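You operate a simulated robot arm through the tools that you are given. There is no shell and no other tool. Be economical: measure what you need, move in short steps, check, and stop when the job is done.

You are at the controls of a simulated robot arm. One attempt, no reset.

TASK
Shut the purple binder on its statement and pack it in the small carton.
Fine: the lever is shut before the binder is lifted; the teal binder stays on the bench; both flaps end down. Set down upright: purple binder.
Where things are to end (x, y in the base frame): purple binder within 6 cm of [71, 33].

Only the result counts: the job must be done as asked and must still hold three seconds after the hand-in. Knocking over, shifting, dropping, spilling or breaking anything else fails it.

THE ROBOT
A 7-joint arm with a two-finger parallel gripper, fixed in place. Base frame: the origin is at the foot of the arm, x ahead of it, y to its left, z up; the work surface is at about z = 72. Units: cm, degrees, N and s.
Its first joint turns from -166.0 to 166.0 degrees. Payload 4.4 kg.
The tool frame sits at the grasp point between the pads (the TCP): z along the fingers, y along the line on which they close. The tips reach 2.3 cm beyond it. The gripper opens to 9.4 cm. The fingers are 3.8 cm wide and 1 cm thick; the gripper's body (5.4 by 9.6 cm) begins 3.9 cm behind the TCP.
Orientation is told as [roll, pitch, yaw] about the base's x, y, z axes, in that order, counted from this pose: with the fingers straight down and closing along the base's y, the tool's x points along the base's -x, its y along +y and its z along -z.

THE INTERFACE
- The arm moves only by the tool step_arm. Its argument "series" is a list of rows, each a list of 3 entries, a list of its own where there are three numbers: the turn, a rotation vector about the tool's x, y, z in units of 4 degrees (1.0 is 4 degrees), then the shift along the tool's x, y, z in units of 25 mm (1.0 is 25 mm), then the finger opening in cm, from 0 to 9.4. In form: [[[rx, ry, rz], [x, y, z], jaw], ...]. A call has 1 to 10 rows; each row shifts and turns the commanded pose from where the row before left it, along the tool's axes as they then stand. A call with a number of a shift or a turn outside -1 to 1 is refused whole. Rows are played at 5 a second. More than 5 cm and 8.6 degrees between two rows, or a gripper value outside its range, and nothing of the call is played. Where a pose cannot be reached the arm comes as near as it can. A force on the tool above 40 N (or 10 N above the force at the start of the call, whichever is more), or a blocked arm, ends the call early, and 0.2 s more pass. The fingers move at their own pace (about 7.2 cm/s each) and stop on an object; they squeeze with about 20 N. The grip force told is the motor's: it shows also when the fingers shut on nothing. Time passes only in rows, and 0.2 s behind the last, so rows that do not move let the fingers close. It gives the time, the measured TCP pose, the force on the tool (base axes), the opening and the grip force at its end, in the units of the frame above (readings bear some noise), with the torque about the TCP (base axes, N m) and any sound that the robot's microphone picked up, and new pictures: "show" is both (left out), scene, wrist or none.
- Cameras (640 x 400 px; columns grow to the right, rows downward): "scene" is fixed at [22.1, 64.81, 155.38]; the picture's right is [-0.72, -0.69, 0.00], its down [-0.45, 0.47, -0.76] and it looks along [0.53, -0.55, -0.65] (base axes); focal length 344 px, centre (320, 200). "wrist" rides on the gripper at [8.6, 1.6, -7.5] in the tool frame; the picture's right is [-0.18, 0.98, 0.00], its down [-0.58, -0.11, -0.81] and it looks along [-0.79, -0.15, 0.59] (tool axes); focal length 243 px, centre (320, 200). There is no depth. A picture from a camera that has moved, and an enlarged one, comes with that camera's place and axes in the base frame and with its lens.
- zoom(camera, box): a new picture of the part [left, top, right, bottom] of that camera's present view, enlarged. It takes no simulated time.
- sign_off(): hands the job in; it is judged then, once.

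Work in short steps. Places have to be worked out from the pictures, the camera data and where the tool is seen: move nearer, look again, correct. Check each grasp and each placing, and mend what went wrong. You have 120 turns and 200 pictures in all, those below and enlarged ones among them. Open the gripper and draw the arm clear of the work before you hand the job in, unless the task says otherwise; then end with one line.

The tools are called after "Emit:" as a command line: name --argument value ..., lists and objects as JSON in quotes. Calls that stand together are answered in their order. step_arm: Moves the arm, as the interface text tells. Its arguments: {"type":"object","properties":{"series":{"type":"array","items":{"type":"array"}},"show":{"type":"string","enum":["both","scene","wrist","none"]}},"required":["series"]} The other tools are called the same way: zoom (camera, box) takes an enlarged picture of a part of a camera's view; sign_off () hands the job in.

At the start:

```text
clock: 0.0
position: [83.0, 24.04, 123.45]
tool_rot: [0.0, -0.1, -0.1]
force: [0.7, 0.8, 0.5]
torque: [0.03, -0.03, 0.01]
gripper_width: 9.41
grip_force: 0.1
```

scene: 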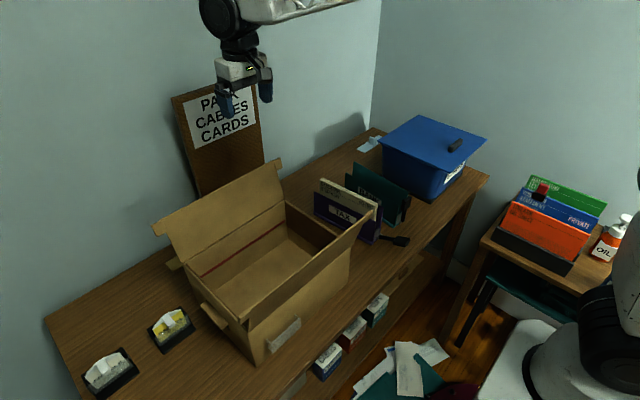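
wrist: 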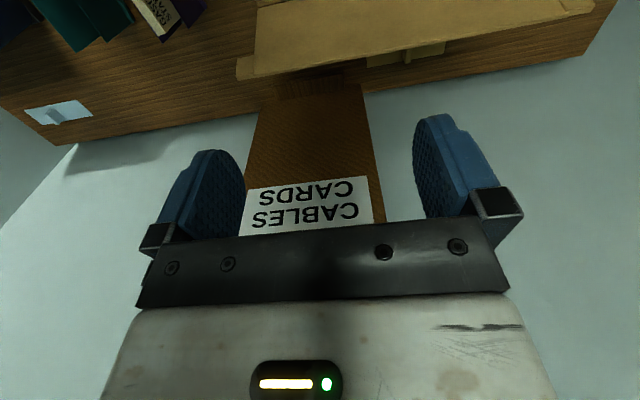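

I start by enlarging the binder and carton area to understand the parts.

Emit:
zoom --camera "scene" --box '[290, 140, 450, 260]'

Emit:
zoom --camera "scene" --box '[140, 140, 400, 370]'

```text
3.33 times, centred on (370, 200) of scene
camera zoom: at [22.1, 64.81, 155.38], right [-0.72, -0.69, 0.0], down [-0.45, 0.47, -0.76], along [0.53, -0.55, -0.65], focal length 1146 px, centre (153, 200)
```

zoom: 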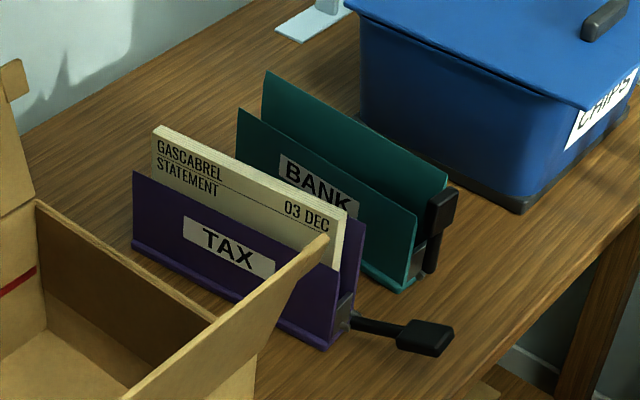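

```text
1.74 times, centred on (270, 255) of scene
camera zoom: at [22.1, 64.81, 155.38], right [-0.72, -0.69, 0.0], down [-0.45, 0.47, -0.76], along [0.53, -0.55, -0.65], focal length 598 px, centre (407, 104)
```

zoom: 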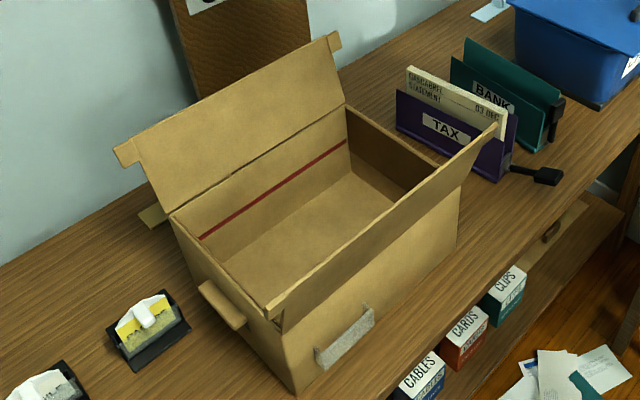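

The carton spans about x 58–84, y 15–49, with its rim at z≈89. The purple binder lies along x from 62 to 86 at y≈-2, and its lever sticks out at its -x end, open. I'll move the hand so the wrist camera sees the lever.

Emit:
step_arm --series '[[[0, 0, 0], [0.9, -1, 0], 3], [[0, 0, 0], [0.9, -1, 0], 3], [[0, 0, 0], [0.9, -1, 0], 3], [[0, 0, 0], [0.9, -1, 0], 3], [[0, 0, 0], [1, -1, 0], 3], [[0, 0, 0], [1, -1, 0], 3], [[0, 0, 0], [1, -1, 0.3], 3], [[0, 0, 0], [1, -1, 0.5], 3], [[0, 0, 0], [1, -1, 0.5], 3], [[0, 0, 0], [1, -1, 0.5], 3]]' --show "none"

Emit:
step_arm --series '[[[0, 0, 0], [1, -0.6, 1], 3], [[0, 0, 0], [1, 0, 1], 3], [[0, 0, 0], [1, 0, 1], 3], [[0, 0, 0], [1, 0, 1], 3], [[0, 0, 0], [0, 0, 1], 3], [[0, 0, 0], [0, 0, 1], 3]]'

```text
clock: 2.2
position: [58.96, -0.68, 119.0]
tool_rot: [0.0, 0.0, 0.0]
force: [0.9, -0.4, 0.9]
torque: [0.01, 0.03, -0.01]
gripper_width: 2.99
grip_force: 0.2
```

```text
clock: 3.6
position: [48.81, -2.15, 104.1]
tool_rot: [-0.1, 0.0, 0.0]
force: [0.3, 0.0, 0.7]
torque: [-0.01, 0.03, -0.01]
gripper_width: 3.05
grip_force: 0.1
camera wrist: at [40.15, -0.63, 111.58], right [0.18, 0.98, 0.0], down [0.58, -0.11, 0.81], along [0.79, -0.15, -0.59], focal length 243 px, centre (320, 200)
```

scene: 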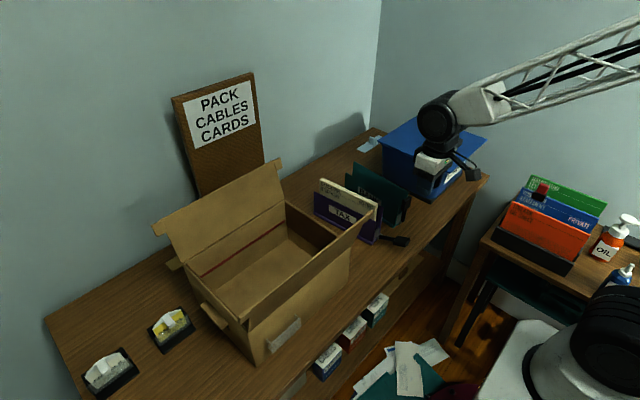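
wrist: 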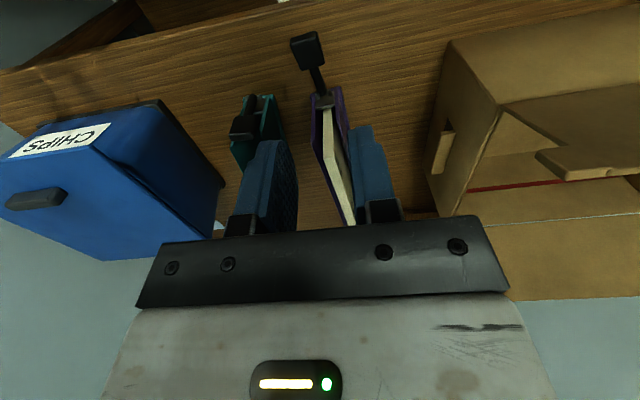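

The knob triangulates to about (53.7, -4.7, 77). I'll enlarge the wrist view for the detail.

Emit:
zoom --camera "wrist" --box '[220, 10, 420, 230]'

Emit:
zoom --camera "scene" --box '[350, 190, 430, 260]'

```text
1.82 times, centred on (320, 120) of wrist
camera zoom: at [40.15, -0.63, 111.58], right [0.18, 0.98, 0.0], down [0.58, -0.11, 0.81], along [0.79, -0.15, -0.59], focal length 441 px, centre (320, 346)
```

zoom: 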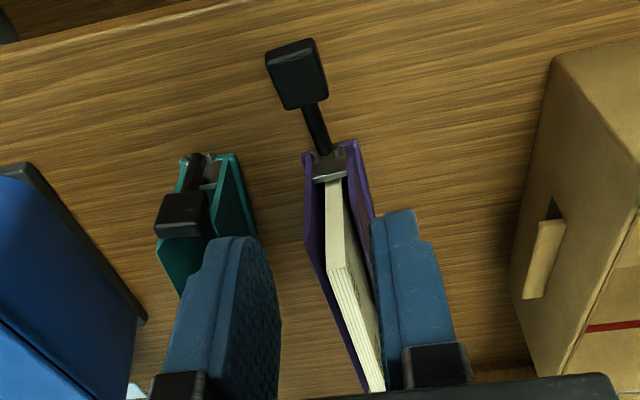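

```text
5.71 times, centred on (390, 225) of scene
camera zoom: at [22.1, 64.81, 155.38], right [-0.72, -0.69, 0.0], down [-0.45, 0.47, -0.76], along [0.53, -0.55, -0.65], focal length 1965 px, centre (-80, 57)
```

zoom: 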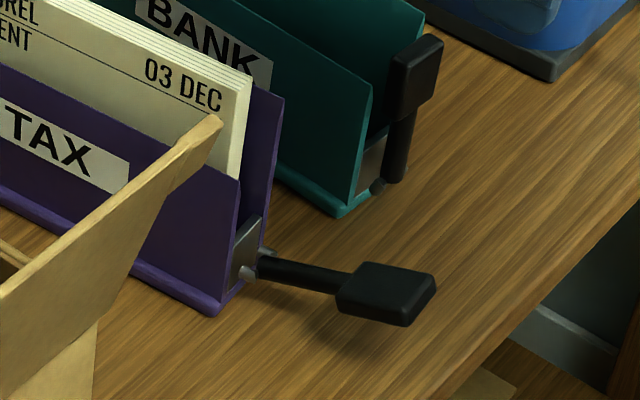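

The lever arm points toward -x with a knob about 4 cm wide. I'll come in above it with the tool tilted about 30° forward, so I can grip the knob from its sides and swing it up.

Emit:
step_arm --series '[[[0, 0, 0], [-0.36, -0.98, 0.8], 7], [[0, 0, 0], [0, 0, 1], 7], [[0, 0, 0], [0, 0, 1], 7], [[0, 0, 0], [0, 0, 1], 7], [[0, 0, 0], [0, 0, 1], 7]]' --show "none"

Emit:
step_arm --series '[[[0, -1, 0], [0, 0, 0], 7], [[0, -1, 0], [0, 0, 0], 7], [[0, -1, 0], [0, 0, 0], 7], [[0, -1, 0], [0, 0, 0], 7], [[0, -1, 0], [0, 0, 0], 7], [[0, -1, 0], [0, 0, 0], 7], [[0, -1, 0], [0, 0, 0], 7], [[0, -0.5, 0], [0, 0, 0], 7]]'

```text
clock: 4.8
position: [50.11, -4.62, 92.2]
tool_rot: [0.0, 0.0, -0.1]
force: [0.0, -0.8, 0.0]
torque: [-0.03, 0.0, 0.0]
gripper_width: 7.01
grip_force: 0.0
```

```text
clock: 6.6
position: [49.87, -4.77, 91.98]
tool_rot: [-0.1, -29.9, 0.0]
force: [0.2, 0.3, 0.4]
torque: [-0.01, -0.01, 0.01]
gripper_width: 7.01
grip_force: 0.1
camera wrist: at [38.57, -3.25, 94.2], right [0.16, 0.98, 0.09], down [0.1, -0.11, 0.99], along [0.98, -0.15, -0.12], focal length 243 px, centre (320, 200)
```

scene: 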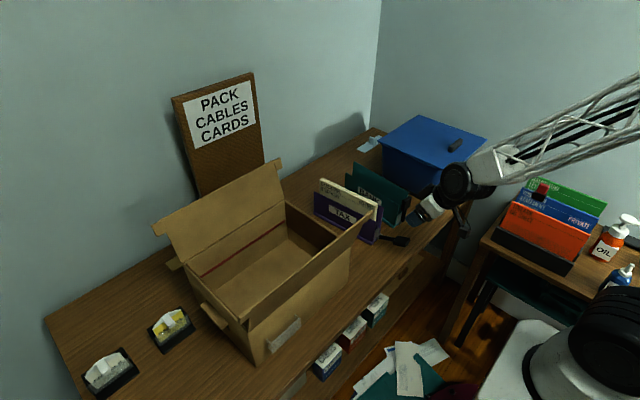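
wrist: 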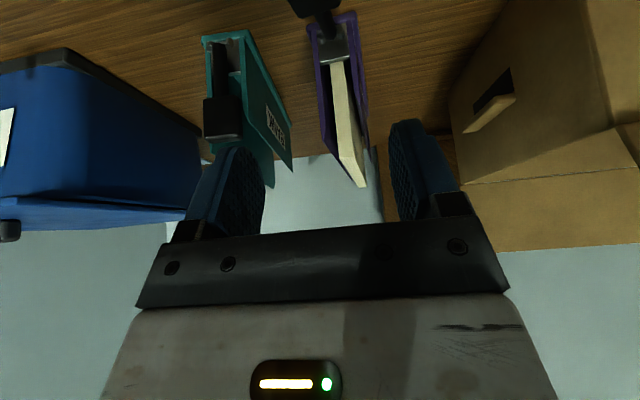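

The knob is centred on y≈-4.6, between the fingers. I'll shift onto the tilted approach axis and then advance.

Emit:
step_arm --series '[[[0, 0, 0], [0.8, 0, 0.3], 7.5], [[0, 0, 0], [0.8, 0, 0.9], 7.5], [[0, 0, 0], [0, 0.04, 1], 7.5], [[0, 0, 0], [0, 0, 1], 7.5], [[0, 0, 0], [0, 0, 0.8], 7.5]]'

```text
clock: 7.8
position: [51.35, -4.85, 81.38]
tool_rot: [0.0, -30.0, -0.1]
force: [0.0, 0.2, -0.3]
torque: [0.03, -0.03, 0.05]
gripper_width: 7.51
grip_force: 0.1
camera wrist: at [40.13, -3.32, 83.52], right [0.16, 0.98, 0.09], down [0.1, -0.11, 0.99], along [0.98, -0.15, -0.12], focal length 243 px, centre (320, 200)
```

scene: 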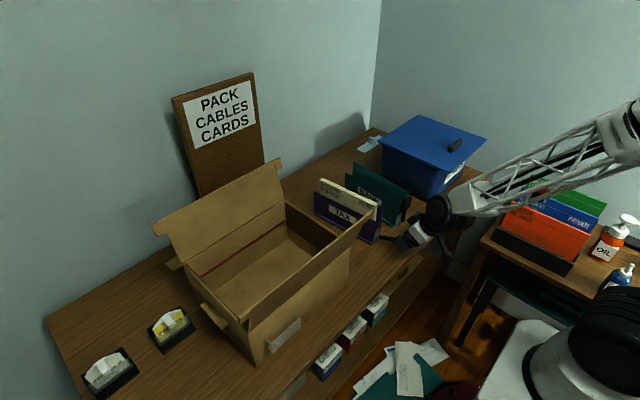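
wrist: 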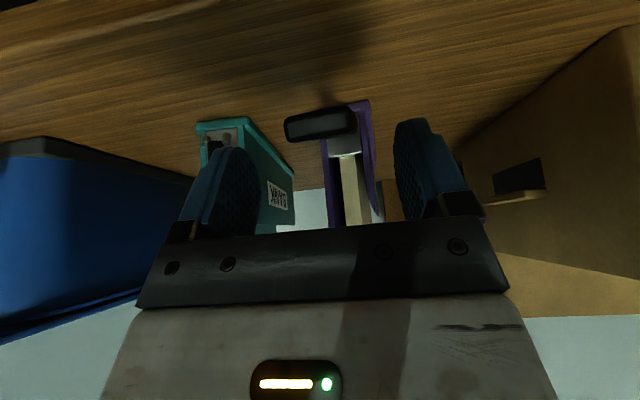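

The knob is centred between the fingers at about (54, -4.8, 77.8). I'll advance 4.5 cm and close.

Emit:
step_arm --series '[[[0, 0, 0], [-0.1, 0, 0.9], 7.5], [[0, 0, 0], [-0.1, 0, 0.9], 7.5], [[0, 0, 0], [0, 0, 0], 3], [[0, 0, 0], [0, 0, 0], 3], [[0, 0, 0], [0, 0, 0], 3]]'

```text
clock: 9.0
position: [54.22, -4.9, 77.69]
tool_rot: [0.0, -30.0, 0.0]
force: [0.9, 4.5, 2.0]
torque: [0.14, -0.13, 0.55]
gripper_width: 3.89
grip_force: 20.1
camera wrist: at [42.89, -3.33, 79.89], right [0.16, 0.98, 0.09], down [0.1, -0.11, 0.99], along [0.98, -0.15, -0.12], focal length 243 px, centre (320, 200)
```

scene: 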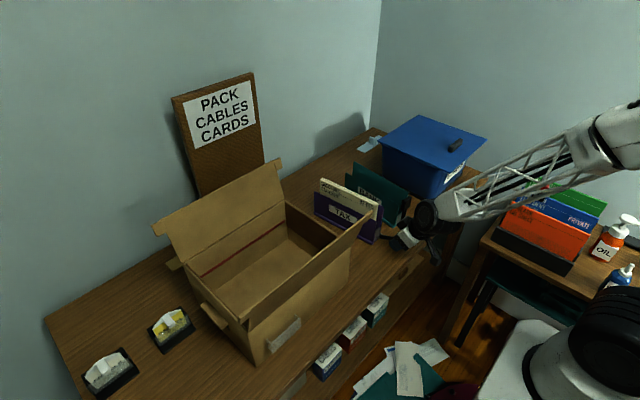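
wrist: 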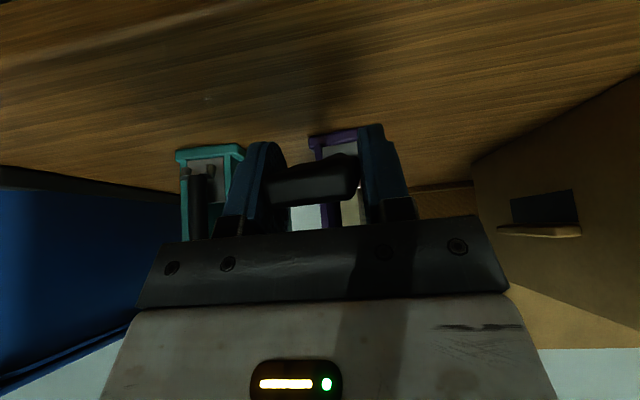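

The knob is held (3.9 cm, 20 N). I'll swing it up the first part of the arc about the pivot near (61.5, -4, 75), turning the tool with it.

Emit:
step_arm --series '[[[0, 1, 0], [-0.166, 0.01, -0.127], 3], [[0, 1, 0], [-0.166, 0.01, -0.127], 3], [[0, 1, 0], [-0.16, 0.01, -0.135], 3], [[0, 1, 0], [-0.155, 0.01, -0.14], 3], [[0, 0, 0], [0, 0, 0], 3]]'

```text
clock: 10.2
position: [55.02, -4.72, 79.58]
tool_rot: [0.0, -13.9, 0.0]
force: [-3.8, 1.2, 2.3]
torque: [0.01, -0.01, 0.01]
gripper_width: 3.57
grip_force: 20.0
camera wrist: at [44.8, -3.16, 84.8], right [0.18, 0.98, 0.04], down [0.37, -0.11, 0.92], along [0.91, -0.15, -0.38], focal length 243 px, centre (320, 200)
```

scene: 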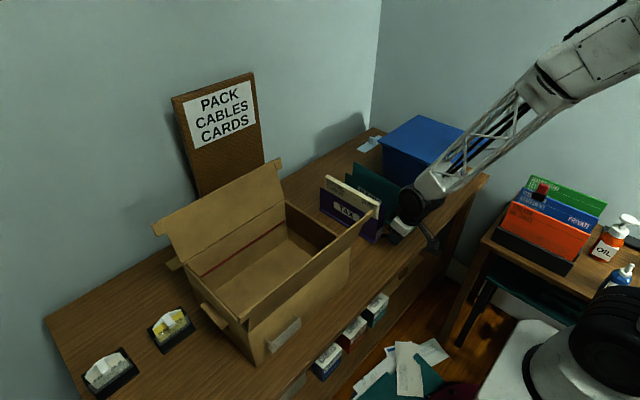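
wrist: 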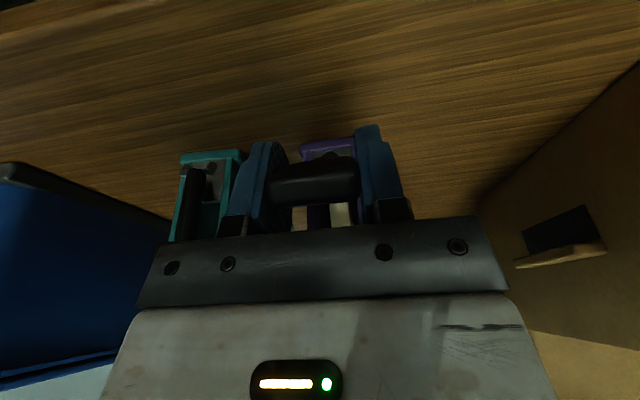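

The binder seems to have shifted a little in the scene view, so I'll enlarge it to check.

Emit:
zoom --camera "scene" --box '[290, 140, 450, 260]'

```text
3.33 times, centred on (370, 200) of scene
camera zoom: at [22.1, 64.81, 155.38], right [-0.72, -0.69, 0.0], down [-0.45, 0.47, -0.76], along [0.53, -0.55, -0.65], focal length 1146 px, centre (153, 200)
```

zoom: 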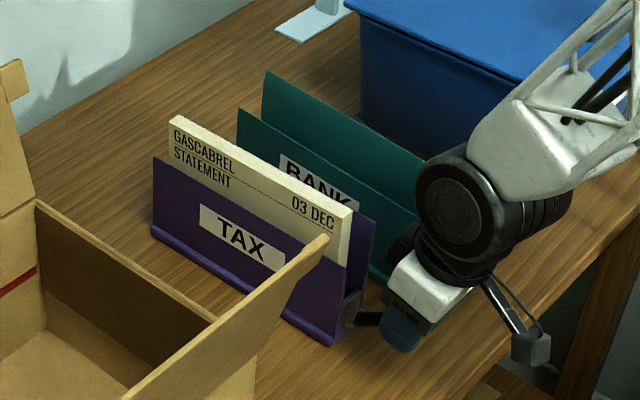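

Gripping squared the binder up along x, and its near end stayed put, so no harm done. I'll continue the arc up to about 65°.

Emit:
step_arm --series '[[[0, 1, 0], [-0.155, 0, -0.14], 3], [[0, 1, 0], [-0.165, 0, -0.125], 3], [[0, 1, 0], [-0.17, 0, -0.12], 3], [[0, 0.5, 0], [-0.18, 0, -0.12], 3], [[0, 0, 0], [-0.227, 0, -0.15], 3], [[0, 0, 0], [-0.227, 0, -0.147], 3], [[0, 0, 0], [-0.227, 0, -0.13], 3], [[0, 0, 0], [0, 0, 0], 3]]'

Emit:
zoom --camera "scene" --box '[290, 140, 450, 260]'

```text
clock: 12.0
position: [58.18, -4.58, 82.13]
tool_rot: [-0.1, 0.0, 0.0]
force: [-0.9, 0.8, -2.3]
torque: [-0.05, 0.12, -0.01]
gripper_width: 3.59
grip_force: 20.0
camera wrist: at [49.46, -3.09, 89.64], right [0.18, 0.98, 0.0], down [0.58, -0.11, 0.81], along [0.79, -0.15, -0.59], focal length 243 px, centre (320, 200)
```

scene: 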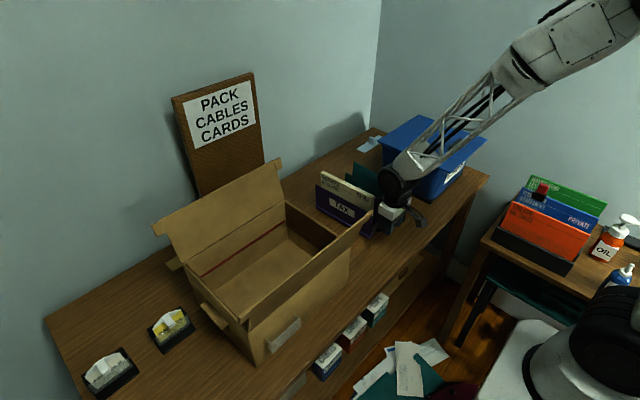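
wrist: 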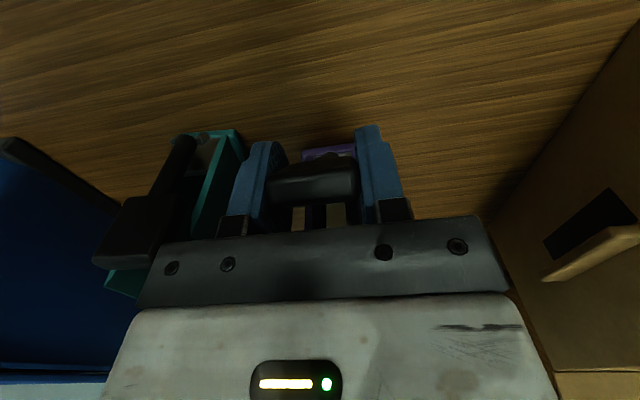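

```text
3.33 times, centred on (370, 200) of scene
camera zoom: at [22.1, 64.81, 155.38], right [-0.72, -0.69, 0.0], down [-0.45, 0.47, -0.76], along [0.53, -0.55, -0.65], focal length 1146 px, centre (153, 200)
```

zoom: 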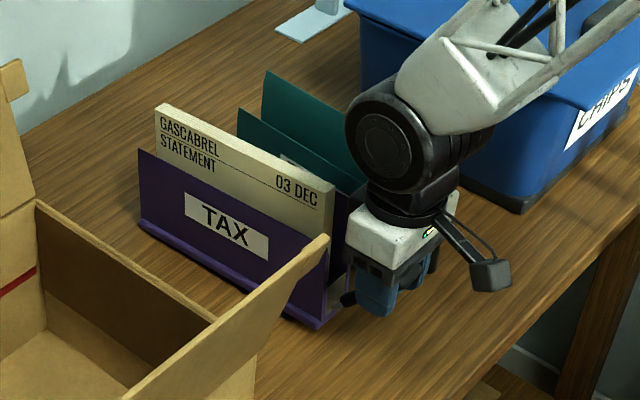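

The knob turned only with the tool, so the lever has risen about 30–35° and the binder has slid roughly 2 cm. I'll release, back off and see whether the lever holds, then regrip with a forward tilt.

Emit:
step_arm --series '[[[0, 0, 0], [0, 0, 0], 6.5], [[0, 0, 0], [0, 0, 0], 6.5], [[0, 0, 0], [0.2, 0, -1], 6.5], [[0, 0, 0], [1, 0, -1], 6.5], [[0, 0, 0], [1, 0, -1], 6.5], [[0, 0, 0], [1, 0, 0], 6.5], [[0, 0, 0], [1, 0, 0], 6.5]]'

Emit:
zoom --camera "scene" --box '[290, 140, 450, 260]'

```text
clock: 13.6
position: [47.66, -4.57, 89.76]
tool_rot: [0.0, 0.0, 0.0]
force: [-0.2, -0.3, 0.2]
torque: [-0.01, 0.02, -0.02]
gripper_width: 6.52
grip_force: 0.0
camera wrist: at [38.9, -3.06, 97.12], right [0.18, 0.98, 0.0], down [0.58, -0.11, 0.81], along [0.79, -0.15, -0.59], focal length 243 px, centre (320, 200)
```

scene: 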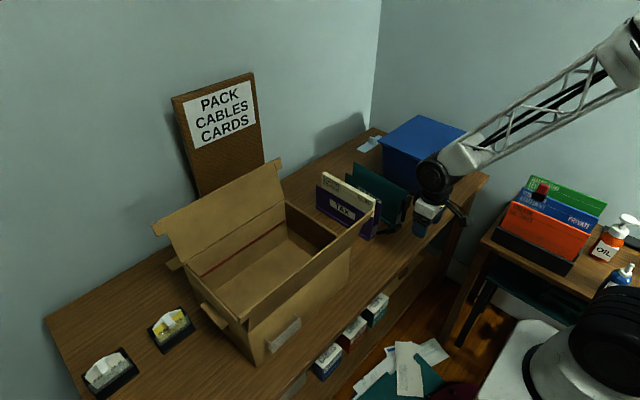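
wrist: 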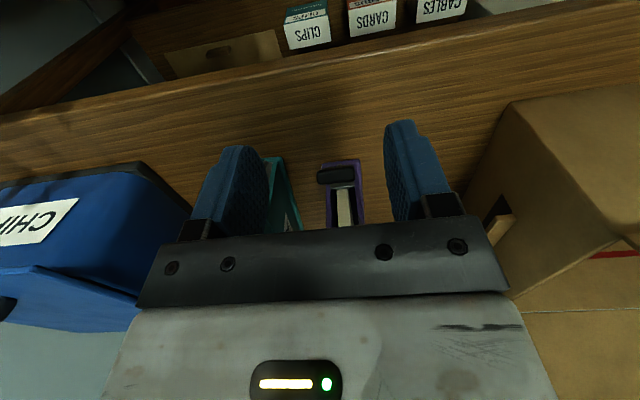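

```text
3.33 times, centred on (370, 200) of scene
camera zoom: at [22.1, 64.81, 155.38], right [-0.72, -0.69, 0.0], down [-0.45, 0.47, -0.76], along [0.53, -0.55, -0.65], focal length 1146 px, centre (153, 200)
```

zoom: 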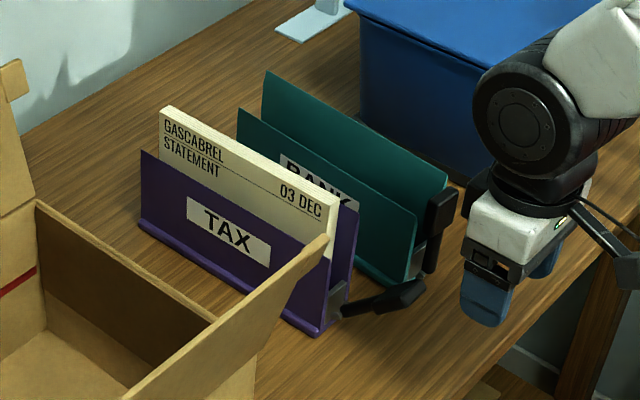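

The lever holds at about 41°, with its pivot near (64, -4.4, 74.5) and the knob near (57, -4.75, 80.6). I'll tilt 45° forward and go in along the lever axis.

Emit:
step_arm --series '[[[0, -1, 0], [0, -0.07, 0], 6.5], [[0, -1, 0], [0, 0, 0], 6.5], [[0, -1, 0], [0, 0, 0], 6.5], [[0, -1, 0], [0, 0, 0], 6.5], [[0, -1, 0], [0, 0, 0], 6.5], [[0, -1, 0], [0, 0, 0], 6.5], [[0, -1, 0], [0, 0, 0], 6.5], [[0, -1, 0], [0, 0, 0], 6.5], [[0, -1, 0], [0, 0, 0], 6.5], [[0, -1, 0], [0, 0, 0], 6.5]]' --show "none"

Emit:
step_arm --series '[[[0, -1, 0], [0, 0, 0.6], 6.5], [[0, 0, 0], [0, 0, 0.7], 6.5], [[0, 0, 0], [0, 0, 0.7], 6.5]]'

```text
clock: 15.8
position: [47.76, -4.81, 89.59]
tool_rot: [-0.1, -40.2, 0.2]
force: [1.1, -0.9, 1.7]
torque: [-0.01, 0.08, 0.02]
gripper_width: 6.47
grip_force: 0.1
```

```text
clock: 16.6
position: [51.17, -4.78, 85.87]
tool_rot: [0.1, -44.0, 0.0]
force: [-0.8, 0.2, -0.4]
torque: [0.0, 0.02, -0.01]
gripper_width: 6.49
grip_force: 0.0
camera wrist: at [39.66, -3.34, 85.27], right [0.13, 0.98, 0.13], down [-0.14, -0.11, 0.98], along [0.98, -0.15, 0.13], focal length 243 px, centre (320, 200)
```

scene: 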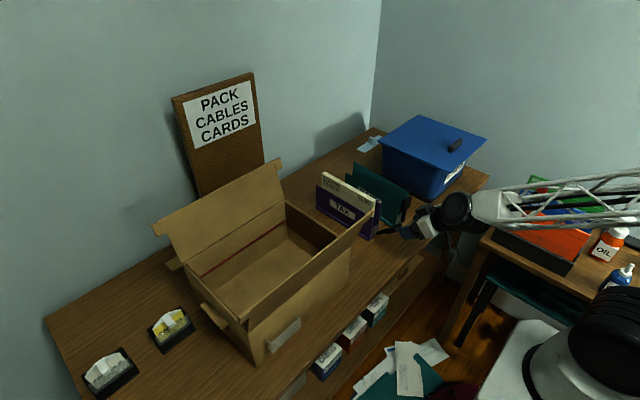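
wrist: 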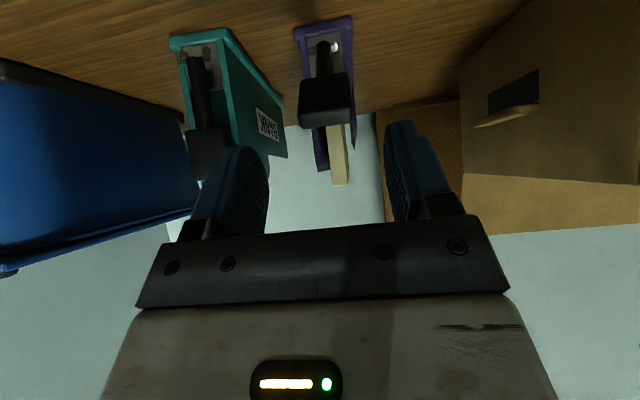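

The knob again measures about (57, -4.75, 80.6), centred in the hand. I'll advance 6.6 cm and close on it.

Emit:
step_arm --series '[[[0, 0, 0], [-0.05, 0, 0.88], 6.5], [[0, 0, 0], [-0.05, 0, 0.88], 6.5], [[0, 0, 0], [-0.05, 0, 0.88], 6.5], [[0, 0, 0], [0, 0, 0], 3], [[0, 0, 0], [0, 0, 0], 3], [[0, 0, 0], [0, 0, 0], 3]]'

```text
clock: 18.0
position: [56.01, -4.76, 81.31]
tool_rot: [0.1, -43.9, -0.1]
force: [1.6, 1.0, 0.5]
torque: [0.14, -0.15, 0.28]
gripper_width: 3.53
grip_force: 20.0
camera wrist: at [44.57, -3.21, 80.7], right [0.13, 0.98, 0.13], down [-0.14, -0.11, 0.98], along [0.98, -0.15, 0.13], focal length 243 px, centre (320, 200)
```

scene: 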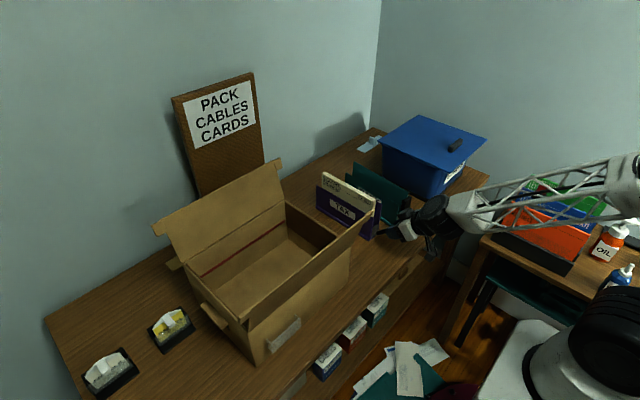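
wrist: 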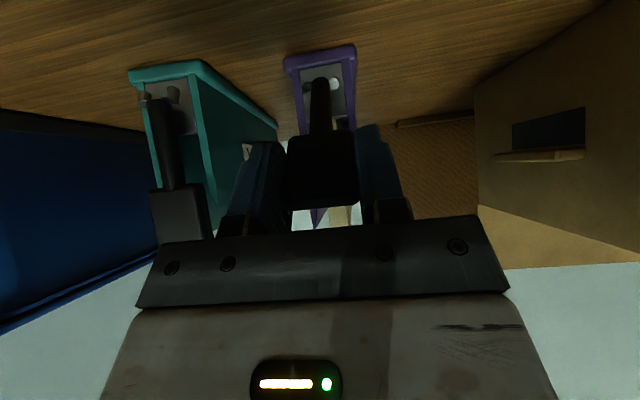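

Firmly held. Now I'll do a pure rotation about the pivot, 24° first.

Emit:
step_arm --series '[[[0, 1, 0], [-0.292, 0, -0.02], 3], [[0, 1, 0], [-0.292, 0, -0.02], 3], [[0, 1, 0], [-0.292, 0, -0.02], 3], [[0, 1, 0], [-0.292, 0, -0.02], 3], [[0, 1, 0], [-0.292, 0, -0.02], 3], [[0, 1, 0], [-0.292, 0, -0.02], 3], [[0, 0, 0], [0, 0, 0], 3]]'

Emit:
zoom --camera "scene" --box '[290, 140, 450, 260]'

```text
clock: 19.8
position: [59.6, -4.7, 93.87]
tool_rot: [-1.0, -31.3, 0.4]
force: [-0.1, -0.8, -3.8]
torque: [-0.06, -0.18, -0.13]
gripper_width: 3.58
grip_force: 20.5
out of reach, approached as far as the arm can: row 6
stopped in row 7: the arm was blocked; the commanded pose is now the measured one
camera wrist: at [48.32, -3.26, 95.79], right [0.16, 0.98, 0.08], down [0.08, -0.09, 0.99], along [0.98, -0.15, -0.09], focal length 243 px, centre (320, 200)
```

scene: 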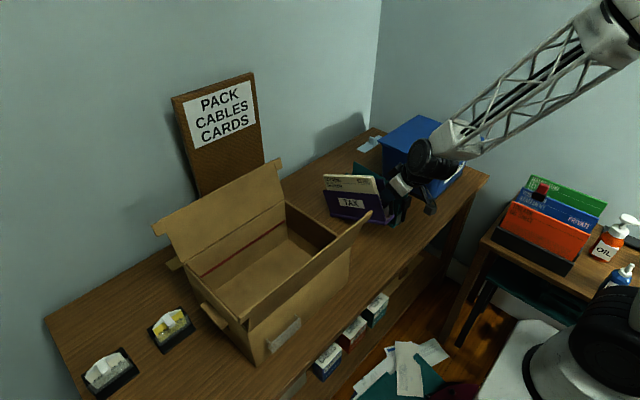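
wrist: 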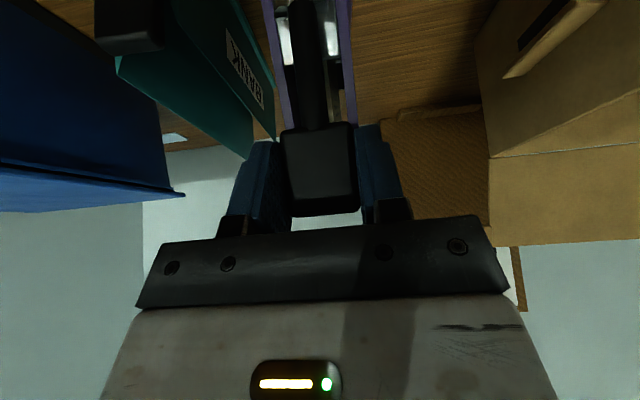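

```text
3.33 times, centred on (370, 200) of scene
camera zoom: at [22.1, 64.81, 155.38], right [-0.72, -0.69, 0.0], down [-0.45, 0.47, -0.76], along [0.53, -0.55, -0.65], focal length 1146 px, centre (153, 200)
```

zoom: 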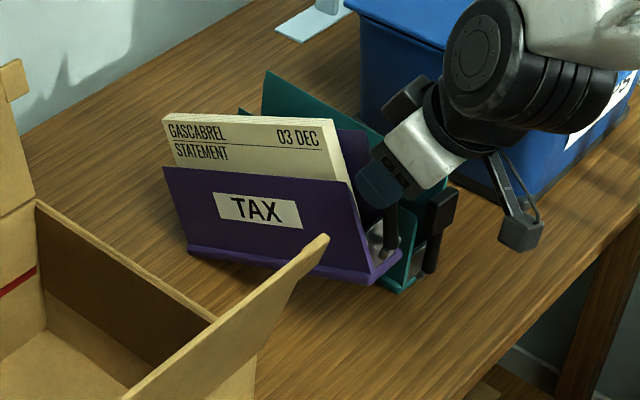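

The arm hit a limit and drifted up to z≈94, tipping up the near end of the binder. I'll lower it straight back down gently in the present orientation.

Emit:
step_arm --series '[[[0, 0, 0], [0.2, 0, 0.34], 3], [[0, 0, 0], [0.2, 0, 0.34], 3], [[0, 0, 0], [0.2, 0, 0.34], 3]]'

Emit:
zoom --camera "scene" --box '[290, 140, 450, 260]'

```text
clock: 20.6
position: [59.66, -4.81, 90.86]
tool_rot: [-1.0, -31.3, 0.5]
force: [0.4, 0.6, -1.6]
torque: [0.16, 0.0, 0.07]
gripper_width: 3.59
grip_force: 19.8
camera wrist: at [48.4, -3.27, 92.79], right [0.16, 0.98, 0.08], down [0.08, -0.09, 0.99], along [0.98, -0.15, -0.09], focal length 243 px, centre (320, 200)
```

scene: 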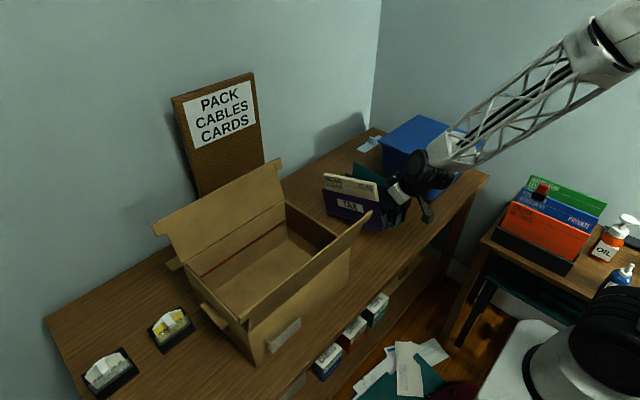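
wrist: 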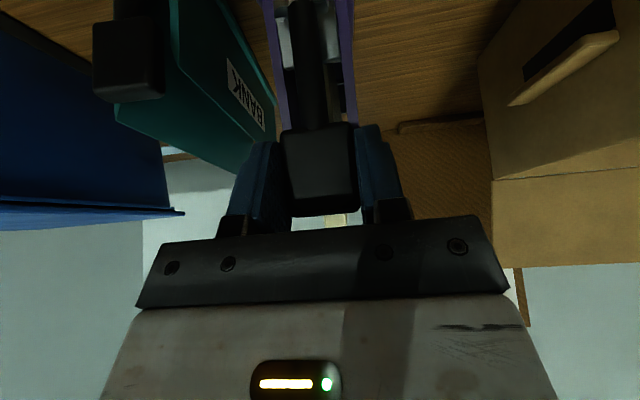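

```text
3.33 times, centred on (370, 200) of scene
camera zoom: at [22.1, 64.81, 155.38], right [-0.72, -0.69, 0.0], down [-0.45, 0.47, -0.76], along [0.53, -0.55, -0.65], focal length 1146 px, centre (153, 200)
```

zoom: 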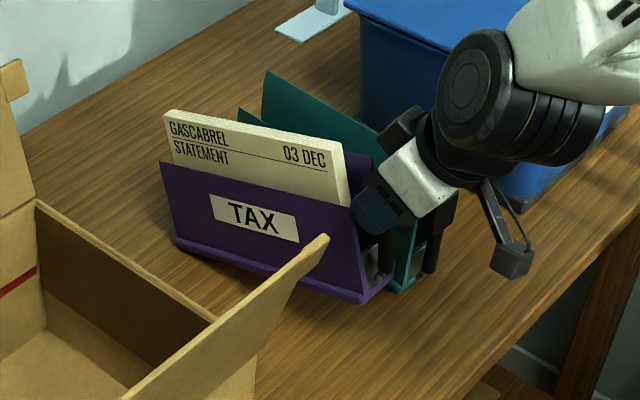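

The near end is still several cm up. I'll keep lowering to about z 84.

Emit:
step_arm --series '[[[0, 0, 0], [0.2, 0, 0.34], 3], [[0, 0, 0], [0.2, 0, 0.34], 3], [[0, 0, 0], [0.2, 0, 0.34], 3], [[0, 0, 0], [0.2, 0, 0.34], 3], [[0, 0, 0], [0.2, 0, 0.34], 3], [[0, 0, 0], [0.2, 0, 0.34], 3]]'

Emit:
zoom --camera "scene" --box '[290, 140, 450, 260]'

```text
clock: 22.0
position: [59.64, -4.87, 84.97]
tool_rot: [-1.1, -31.3, 0.3]
force: [-1.5, 1.0, -2.2]
torque: [0.15, -0.18, 0.09]
gripper_width: 3.56
grip_force: 19.9
camera wrist: at [48.42, -3.4, 86.83], right [0.16, 0.98, 0.08], down [0.08, -0.09, 0.99], along [0.98, -0.15, -0.09], focal length 243 px, centre (320, 200)
```

scene: 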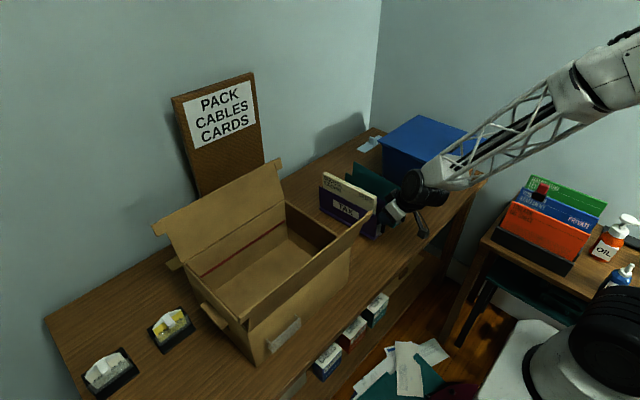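
wrist: 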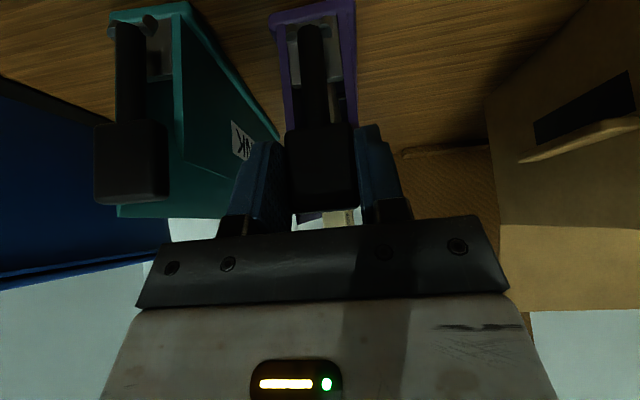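

```text
3.33 times, centred on (370, 200) of scene
camera zoom: at [22.1, 64.81, 155.38], right [-0.72, -0.69, 0.0], down [-0.45, 0.47, -0.76], along [0.53, -0.55, -0.65], focal length 1146 px, centre (153, 200)
```

zoom: 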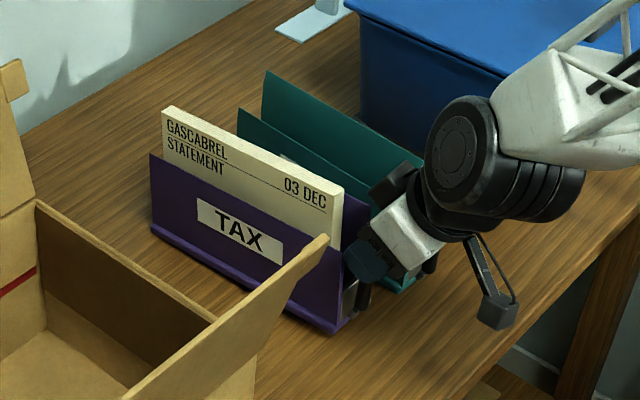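

The binder is down again, with its near end around x≈63, and the lever has risen to about 65–70°. I'll continue in cautious small rotations about the pivot, watching the position.

Emit:
step_arm --series '[[[0, 1, 0], [-0.29, 0, 0.03], 3], [[0, 1, 0], [-0.29, 0, 0.03], 3]]' --show "wrist"

Emit:
zoom --camera "scene" --box '[290, 140, 450, 260]'

```text
clock: 22.8
position: [61.41, -4.9, 90.81]
tool_rot: [-1.3, -28.3, 0.5]
force: [0.9, 0.7, -2.5]
torque: [0.05, -0.15, -0.09]
gripper_width: 3.55
grip_force: 20.1
stopped in row 2: the arm was blocked; the commanded pose is now the measured one
camera wrist: at [50.17, -3.33, 93.3], right [0.16, 0.98, 0.07], down [0.13, -0.09, 0.99], along [0.98, -0.15, -0.14], focal length 243 px, centre (320, 200)
```

wrist: 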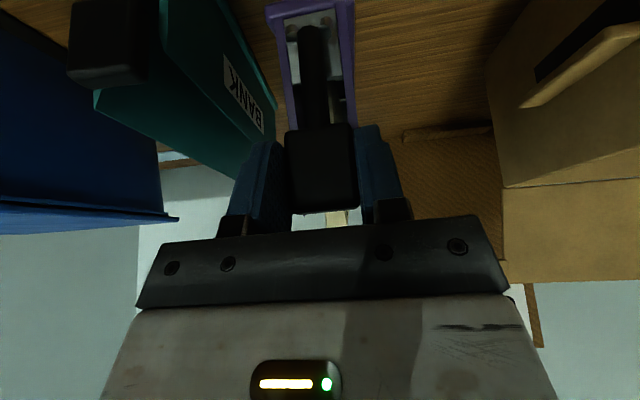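

```text
3.33 times, centred on (370, 200) of scene
camera zoom: at [22.1, 64.81, 155.38], right [-0.72, -0.69, 0.0], down [-0.45, 0.47, -0.76], along [0.53, -0.55, -0.65], focal length 1146 px, centre (153, 200)
```

zoom: 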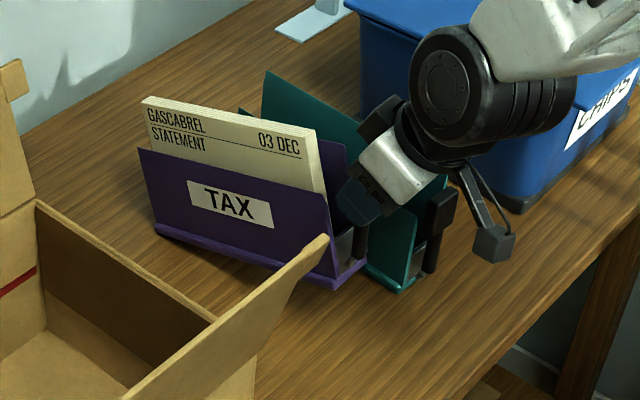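

Rotating the tool back again threw the arm upward, which looks like a joint limit. I'll lower the binder end by pure translation, then release and finish by pushing instead.

Emit:
step_arm --series '[[[0, 0, 0], [0.19, 0, 0.35], 3], [[0, 0, 0], [0.19, 0, 0.35], 3], [[0, 0, 0], [0.19, 0, 0.35], 3], [[0, 0, 0], [0.19, 0, 0.35], 3], [[0, 0, 0], [0.19, 0, 0.35], 3], [[0, 0, 0], [0.19, 0, 0.35], 3]]' --show "wrist"

Emit:
zoom --camera "scene" --box '[290, 140, 450, 260]'

```text
clock: 24.2
position: [61.38, -5.0, 84.65]
tool_rot: [-1.4, -28.3, 0.5]
force: [-0.5, -0.7, -1.6]
torque: [0.01, -0.12, -0.18]
gripper_width: 3.56
grip_force: 20.4
camera wrist: at [50.07, -3.39, 87.22], right [0.16, 0.98, 0.07], down [0.13, -0.09, 0.99], along [0.98, -0.15, -0.14], focal length 243 px, centre (320, 200)
```

wrist: 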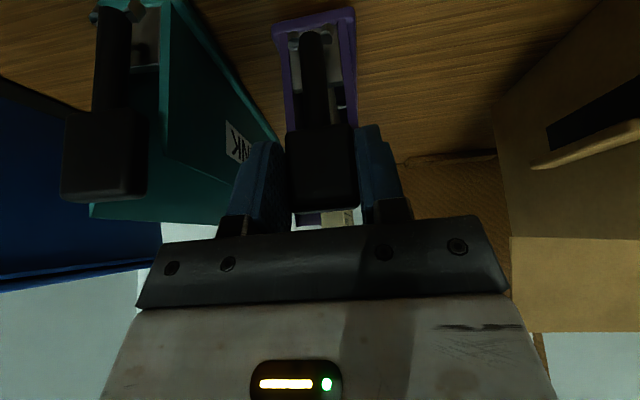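

```text
3.33 times, centred on (370, 200) of scene
camera zoom: at [22.1, 64.81, 155.38], right [-0.72, -0.69, 0.0], down [-0.45, 0.47, -0.76], along [0.53, -0.55, -0.65], focal length 1146 px, centre (153, 200)
```

zoom: 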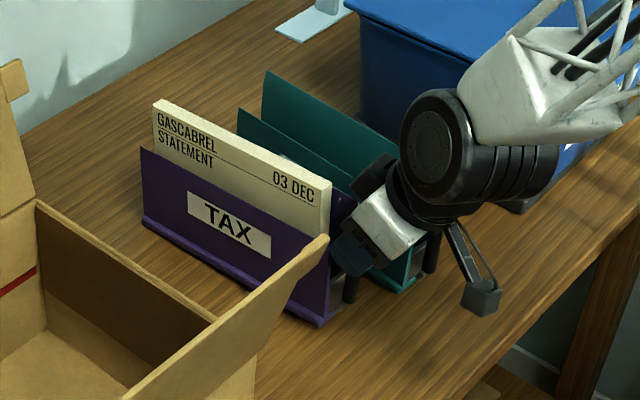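

It's flat again. Release and back off along the tool axis to look at the lever.

Emit:
step_arm --series '[[[0, 0, 0], [0, 0, 0], 6.5], [[0, 0, 0], [0, 0, 0], 6.5], [[0, 0, 0], [0, 0, -1], 6.5], [[0, 0, 0], [0, 0, -1], 6.5], [[0, 0, 0], [0, 0, -1], 6.5], [[0, 0, 0], [0, 0, -1], 6.5], [[0, 0, 0], [0.5, 0, -1], 6.5]]' --show "wrist"

Emit:
zoom --camera "scene" --box '[290, 140, 450, 260]'

```text
clock: 25.8
position: [54.26, -4.93, 95.16]
tool_rot: [-1.4, -28.3, 0.5]
force: [0.2, 0.3, -0.2]
torque: [-0.01, 0.03, -0.03]
gripper_width: 6.52
grip_force: 0.1
camera wrist: at [43.11, -3.29, 97.68], right [0.17, 0.98, 0.07], down [0.13, -0.09, 0.99], along [0.98, -0.15, -0.14], focal length 243 px, centre (320, 200)
```

wrist: 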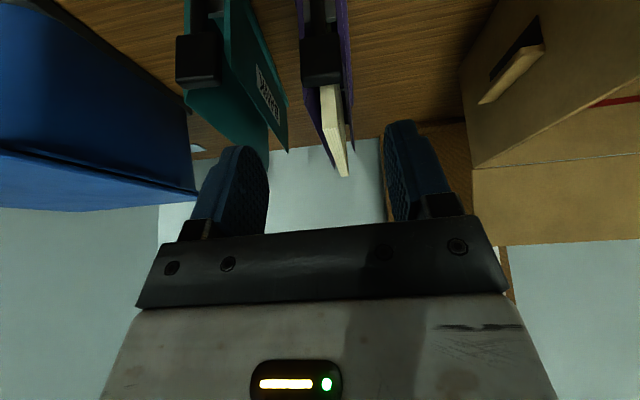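

```text
3.33 times, centred on (370, 200) of scene
camera zoom: at [22.1, 64.81, 155.38], right [-0.72, -0.69, 0.0], down [-0.45, 0.47, -0.76], along [0.53, -0.55, -0.65], focal length 1146 px, centre (153, 200)
```

zoom: 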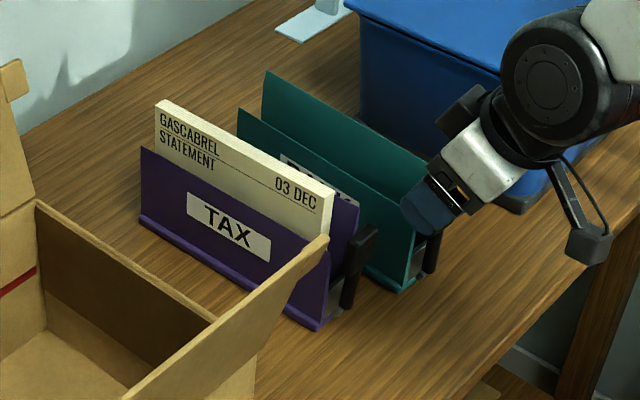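

The lever now looks nearly parallel to the shut teal one. I'll compare them closely.

Emit:
zoom --camera "scene" --box '[355, 180, 425, 240]'

Emit:
zoom --camera "wrist" --box '[170, 0, 390, 180]'

```text
6.67 times, centred on (390, 210) of scene
camera zoom: at [22.1, 64.81, 155.38], right [-0.72, -0.69, 0.0], down [-0.45, 0.47, -0.76], along [0.53, -0.55, -0.65], focal length 2292 px, centre (-147, 133)
```

zoom: 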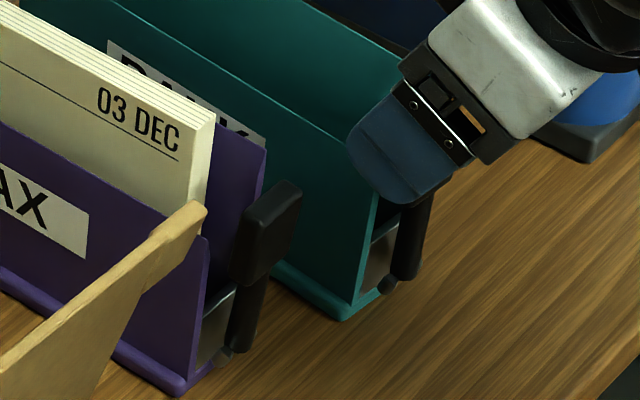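

```text
2.22 times, centred on (280, 90) of wrist
camera zoom: at [43.11, -3.29, 97.68], right [0.17, 0.98, 0.07], down [0.13, -0.09, 0.99], along [0.98, -0.15, -0.14], focal length 539 px, centre (409, 444)
```

zoom: 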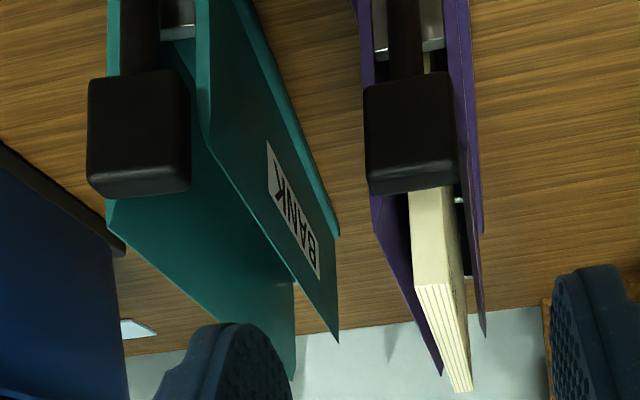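

The purple lever's slope matches the teal's closely. To seat it fully I'll straighten the tool here in free space and then nudge the knob toward +x with closed fingers.

Emit:
step_arm --series '[[[0.17, 1, 0], [0.5, 0, 0], 1], [[0.17, 1, 0], [0.5, 0, 0], 0], [[0, 1, 0], [0, 0, 0], 0], [[0, 1, 0], [0, 0, 0], 0], [[0, 1, 0], [0, 0, 0], 0], [[0, 1, 0], [0, 0, 0], 0], [[0, 1, 0], [0, 0, 0], 0], [[0, 0, 0], [0, 0, 0], 0]]' --show "wrist"

```text
clock: 27.6
position: [52.04, -4.81, 94.15]
tool_rot: [-2.5, -0.4, -0.7]
force: [-0.2, 0.5, -0.5]
torque: [-0.02, 0.01, -0.01]
gripper_width: 0.01
grip_force: 20.4
camera wrist: at [43.32, -2.88, 101.41], right [0.2, 0.98, -0.04], down [0.58, -0.08, 0.81], along [0.79, -0.18, -0.58], focal length 243 px, centre (320, 200)
```

wrist: 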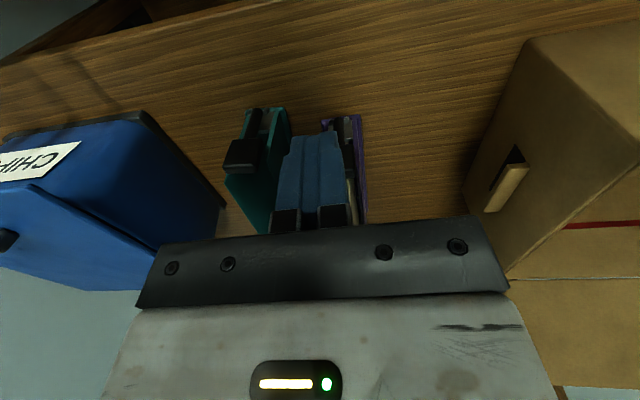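

Upright now. I'll correct the roll, descend to z≈83.5 in front of the knob (62.7, -5, 82.7), and move up close.

Emit:
step_arm --series '[[[-0.6, 0, 0], [0, 0, 0.8], 0], [[0, 0, 0], [0, -0.05, 0.9], 0], [[0, 0, 0], [0, 0, 0.9], 0], [[0, 0, 0], [0, 0, 0.9], 0], [[0, 0, 0], [-0.9, 0, 0.7], 0], [[0, 0, 0], [-0.9, 0, 0], 0], [[0, 0, 0], [-0.9, 0, 0], 0]]' --show "wrist"

Emit:
zoom --camera "scene" --box '[290, 140, 450, 260]'

```text
clock: 29.2
position: [58.83, -4.98, 83.65]
tool_rot: [-0.2, -0.5, -0.8]
force: [0.1, -0.3, -0.1]
torque: [-0.02, 0.01, -0.02]
gripper_width: 0.0
grip_force: 20.0
camera wrist: at [50.2, -3.37, 91.07], right [0.2, 0.98, 0.0], down [0.57, -0.11, 0.81], along [0.79, -0.16, -0.59], focal length 243 px, centre (320, 200)
```

wrist: 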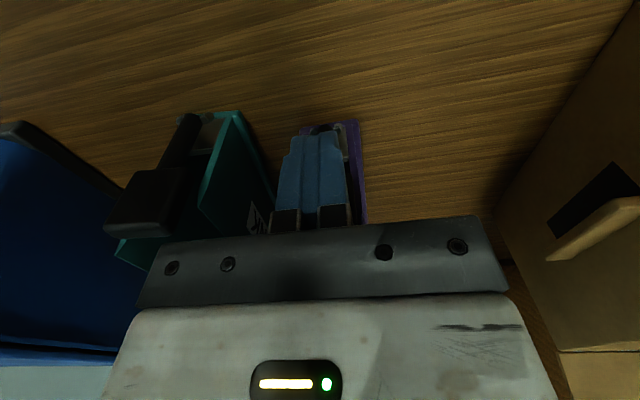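

```text
3.33 times, centred on (370, 200) of scene
camera zoom: at [22.1, 64.81, 155.38], right [-0.72, -0.69, 0.0], down [-0.45, 0.47, -0.76], along [0.53, -0.55, -0.65], focal length 1146 px, centre (153, 200)
```

zoom: 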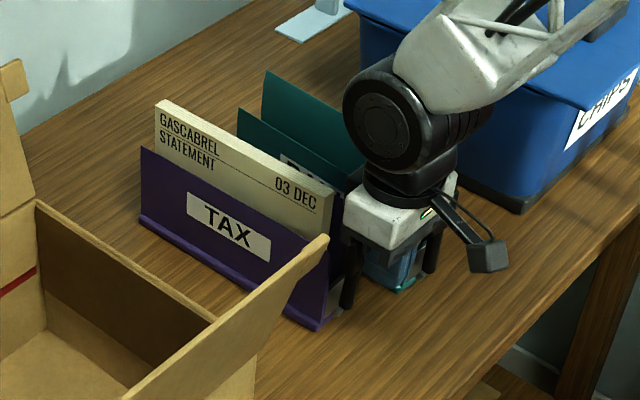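

Not in contact yet, since the force is near zero. I'll push in small steps of about 0.75 cm.

Emit:
step_arm --series '[[[0, 0, 0], [-0.3, 0, 0], 0], [[0, 0, 0], [0, 0, 0], 0]]' --show "none"

Emit:
step_arm --series '[[[0, 0, 0], [-0.2, 0, 0], 0], [[0, 0, 0], [0, 0, 0], 0]]' --show "none"

Emit:
step_arm --series '[[[0, 0, 0], [-0.2, 0, 0], 0], [[0, 0, 0], [0, 0, 0], 0]]' --show "wrist"

Emit:
zoom --camera "scene" --box '[290, 140, 450, 260]'

```text
clock: 29.8
position: [59.67, -5.02, 83.67]
tool_rot: [0.0, -0.4, -0.7]
force: [0.0, 0.1, -0.5]
torque: [0.0, -0.02, -0.03]
gripper_width: 0.02
grip_force: 20.3
```

```text
clock: 30.4
position: [60.05, -4.93, 83.64]
tool_rot: [-0.1, -0.3, -0.7]
force: [-1.4, -0.4, 0.4]
torque: [0.04, -0.02, 0.02]
gripper_width: 0.0
grip_force: 20.4
```

```text
clock: 31.0
position: [60.62, -4.97, 83.59]
tool_rot: [0.0, -0.4, -0.6]
force: [-1.8, -0.4, 1.2]
torque: [-0.01, -0.02, 0.02]
gripper_width: 0.0
grip_force: 20.2
camera wrist: at [51.89, -3.46, 91.1], right [0.2, 0.98, 0.0], down [0.57, -0.11, 0.81], along [0.79, -0.16, -0.59], focal length 243 px, centre (320, 200)
```

wrist: 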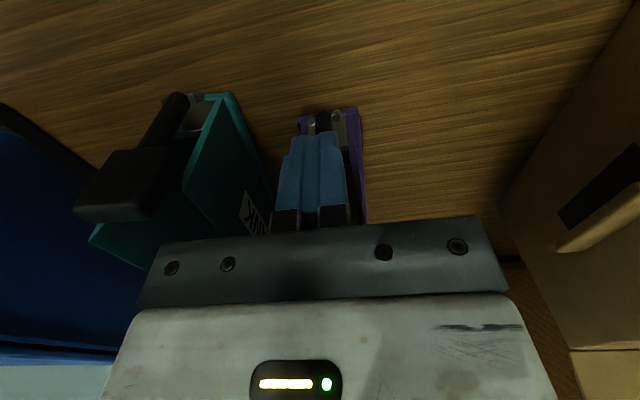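

```text
3.33 times, centred on (370, 200) of scene
camera zoom: at [22.1, 64.81, 155.38], right [-0.72, -0.69, 0.0], down [-0.45, 0.47, -0.76], along [0.53, -0.55, -0.65], focal length 1146 px, centre (153, 200)
```

zoom: 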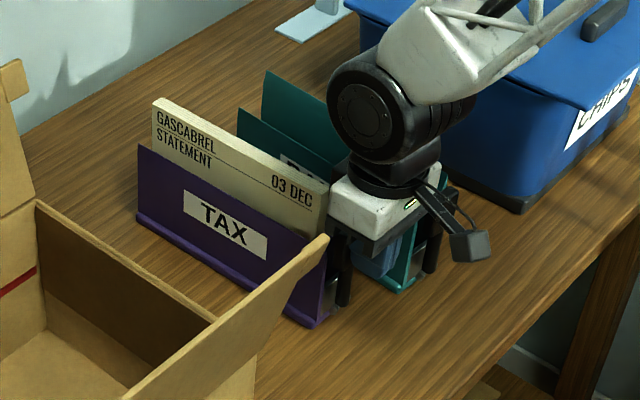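

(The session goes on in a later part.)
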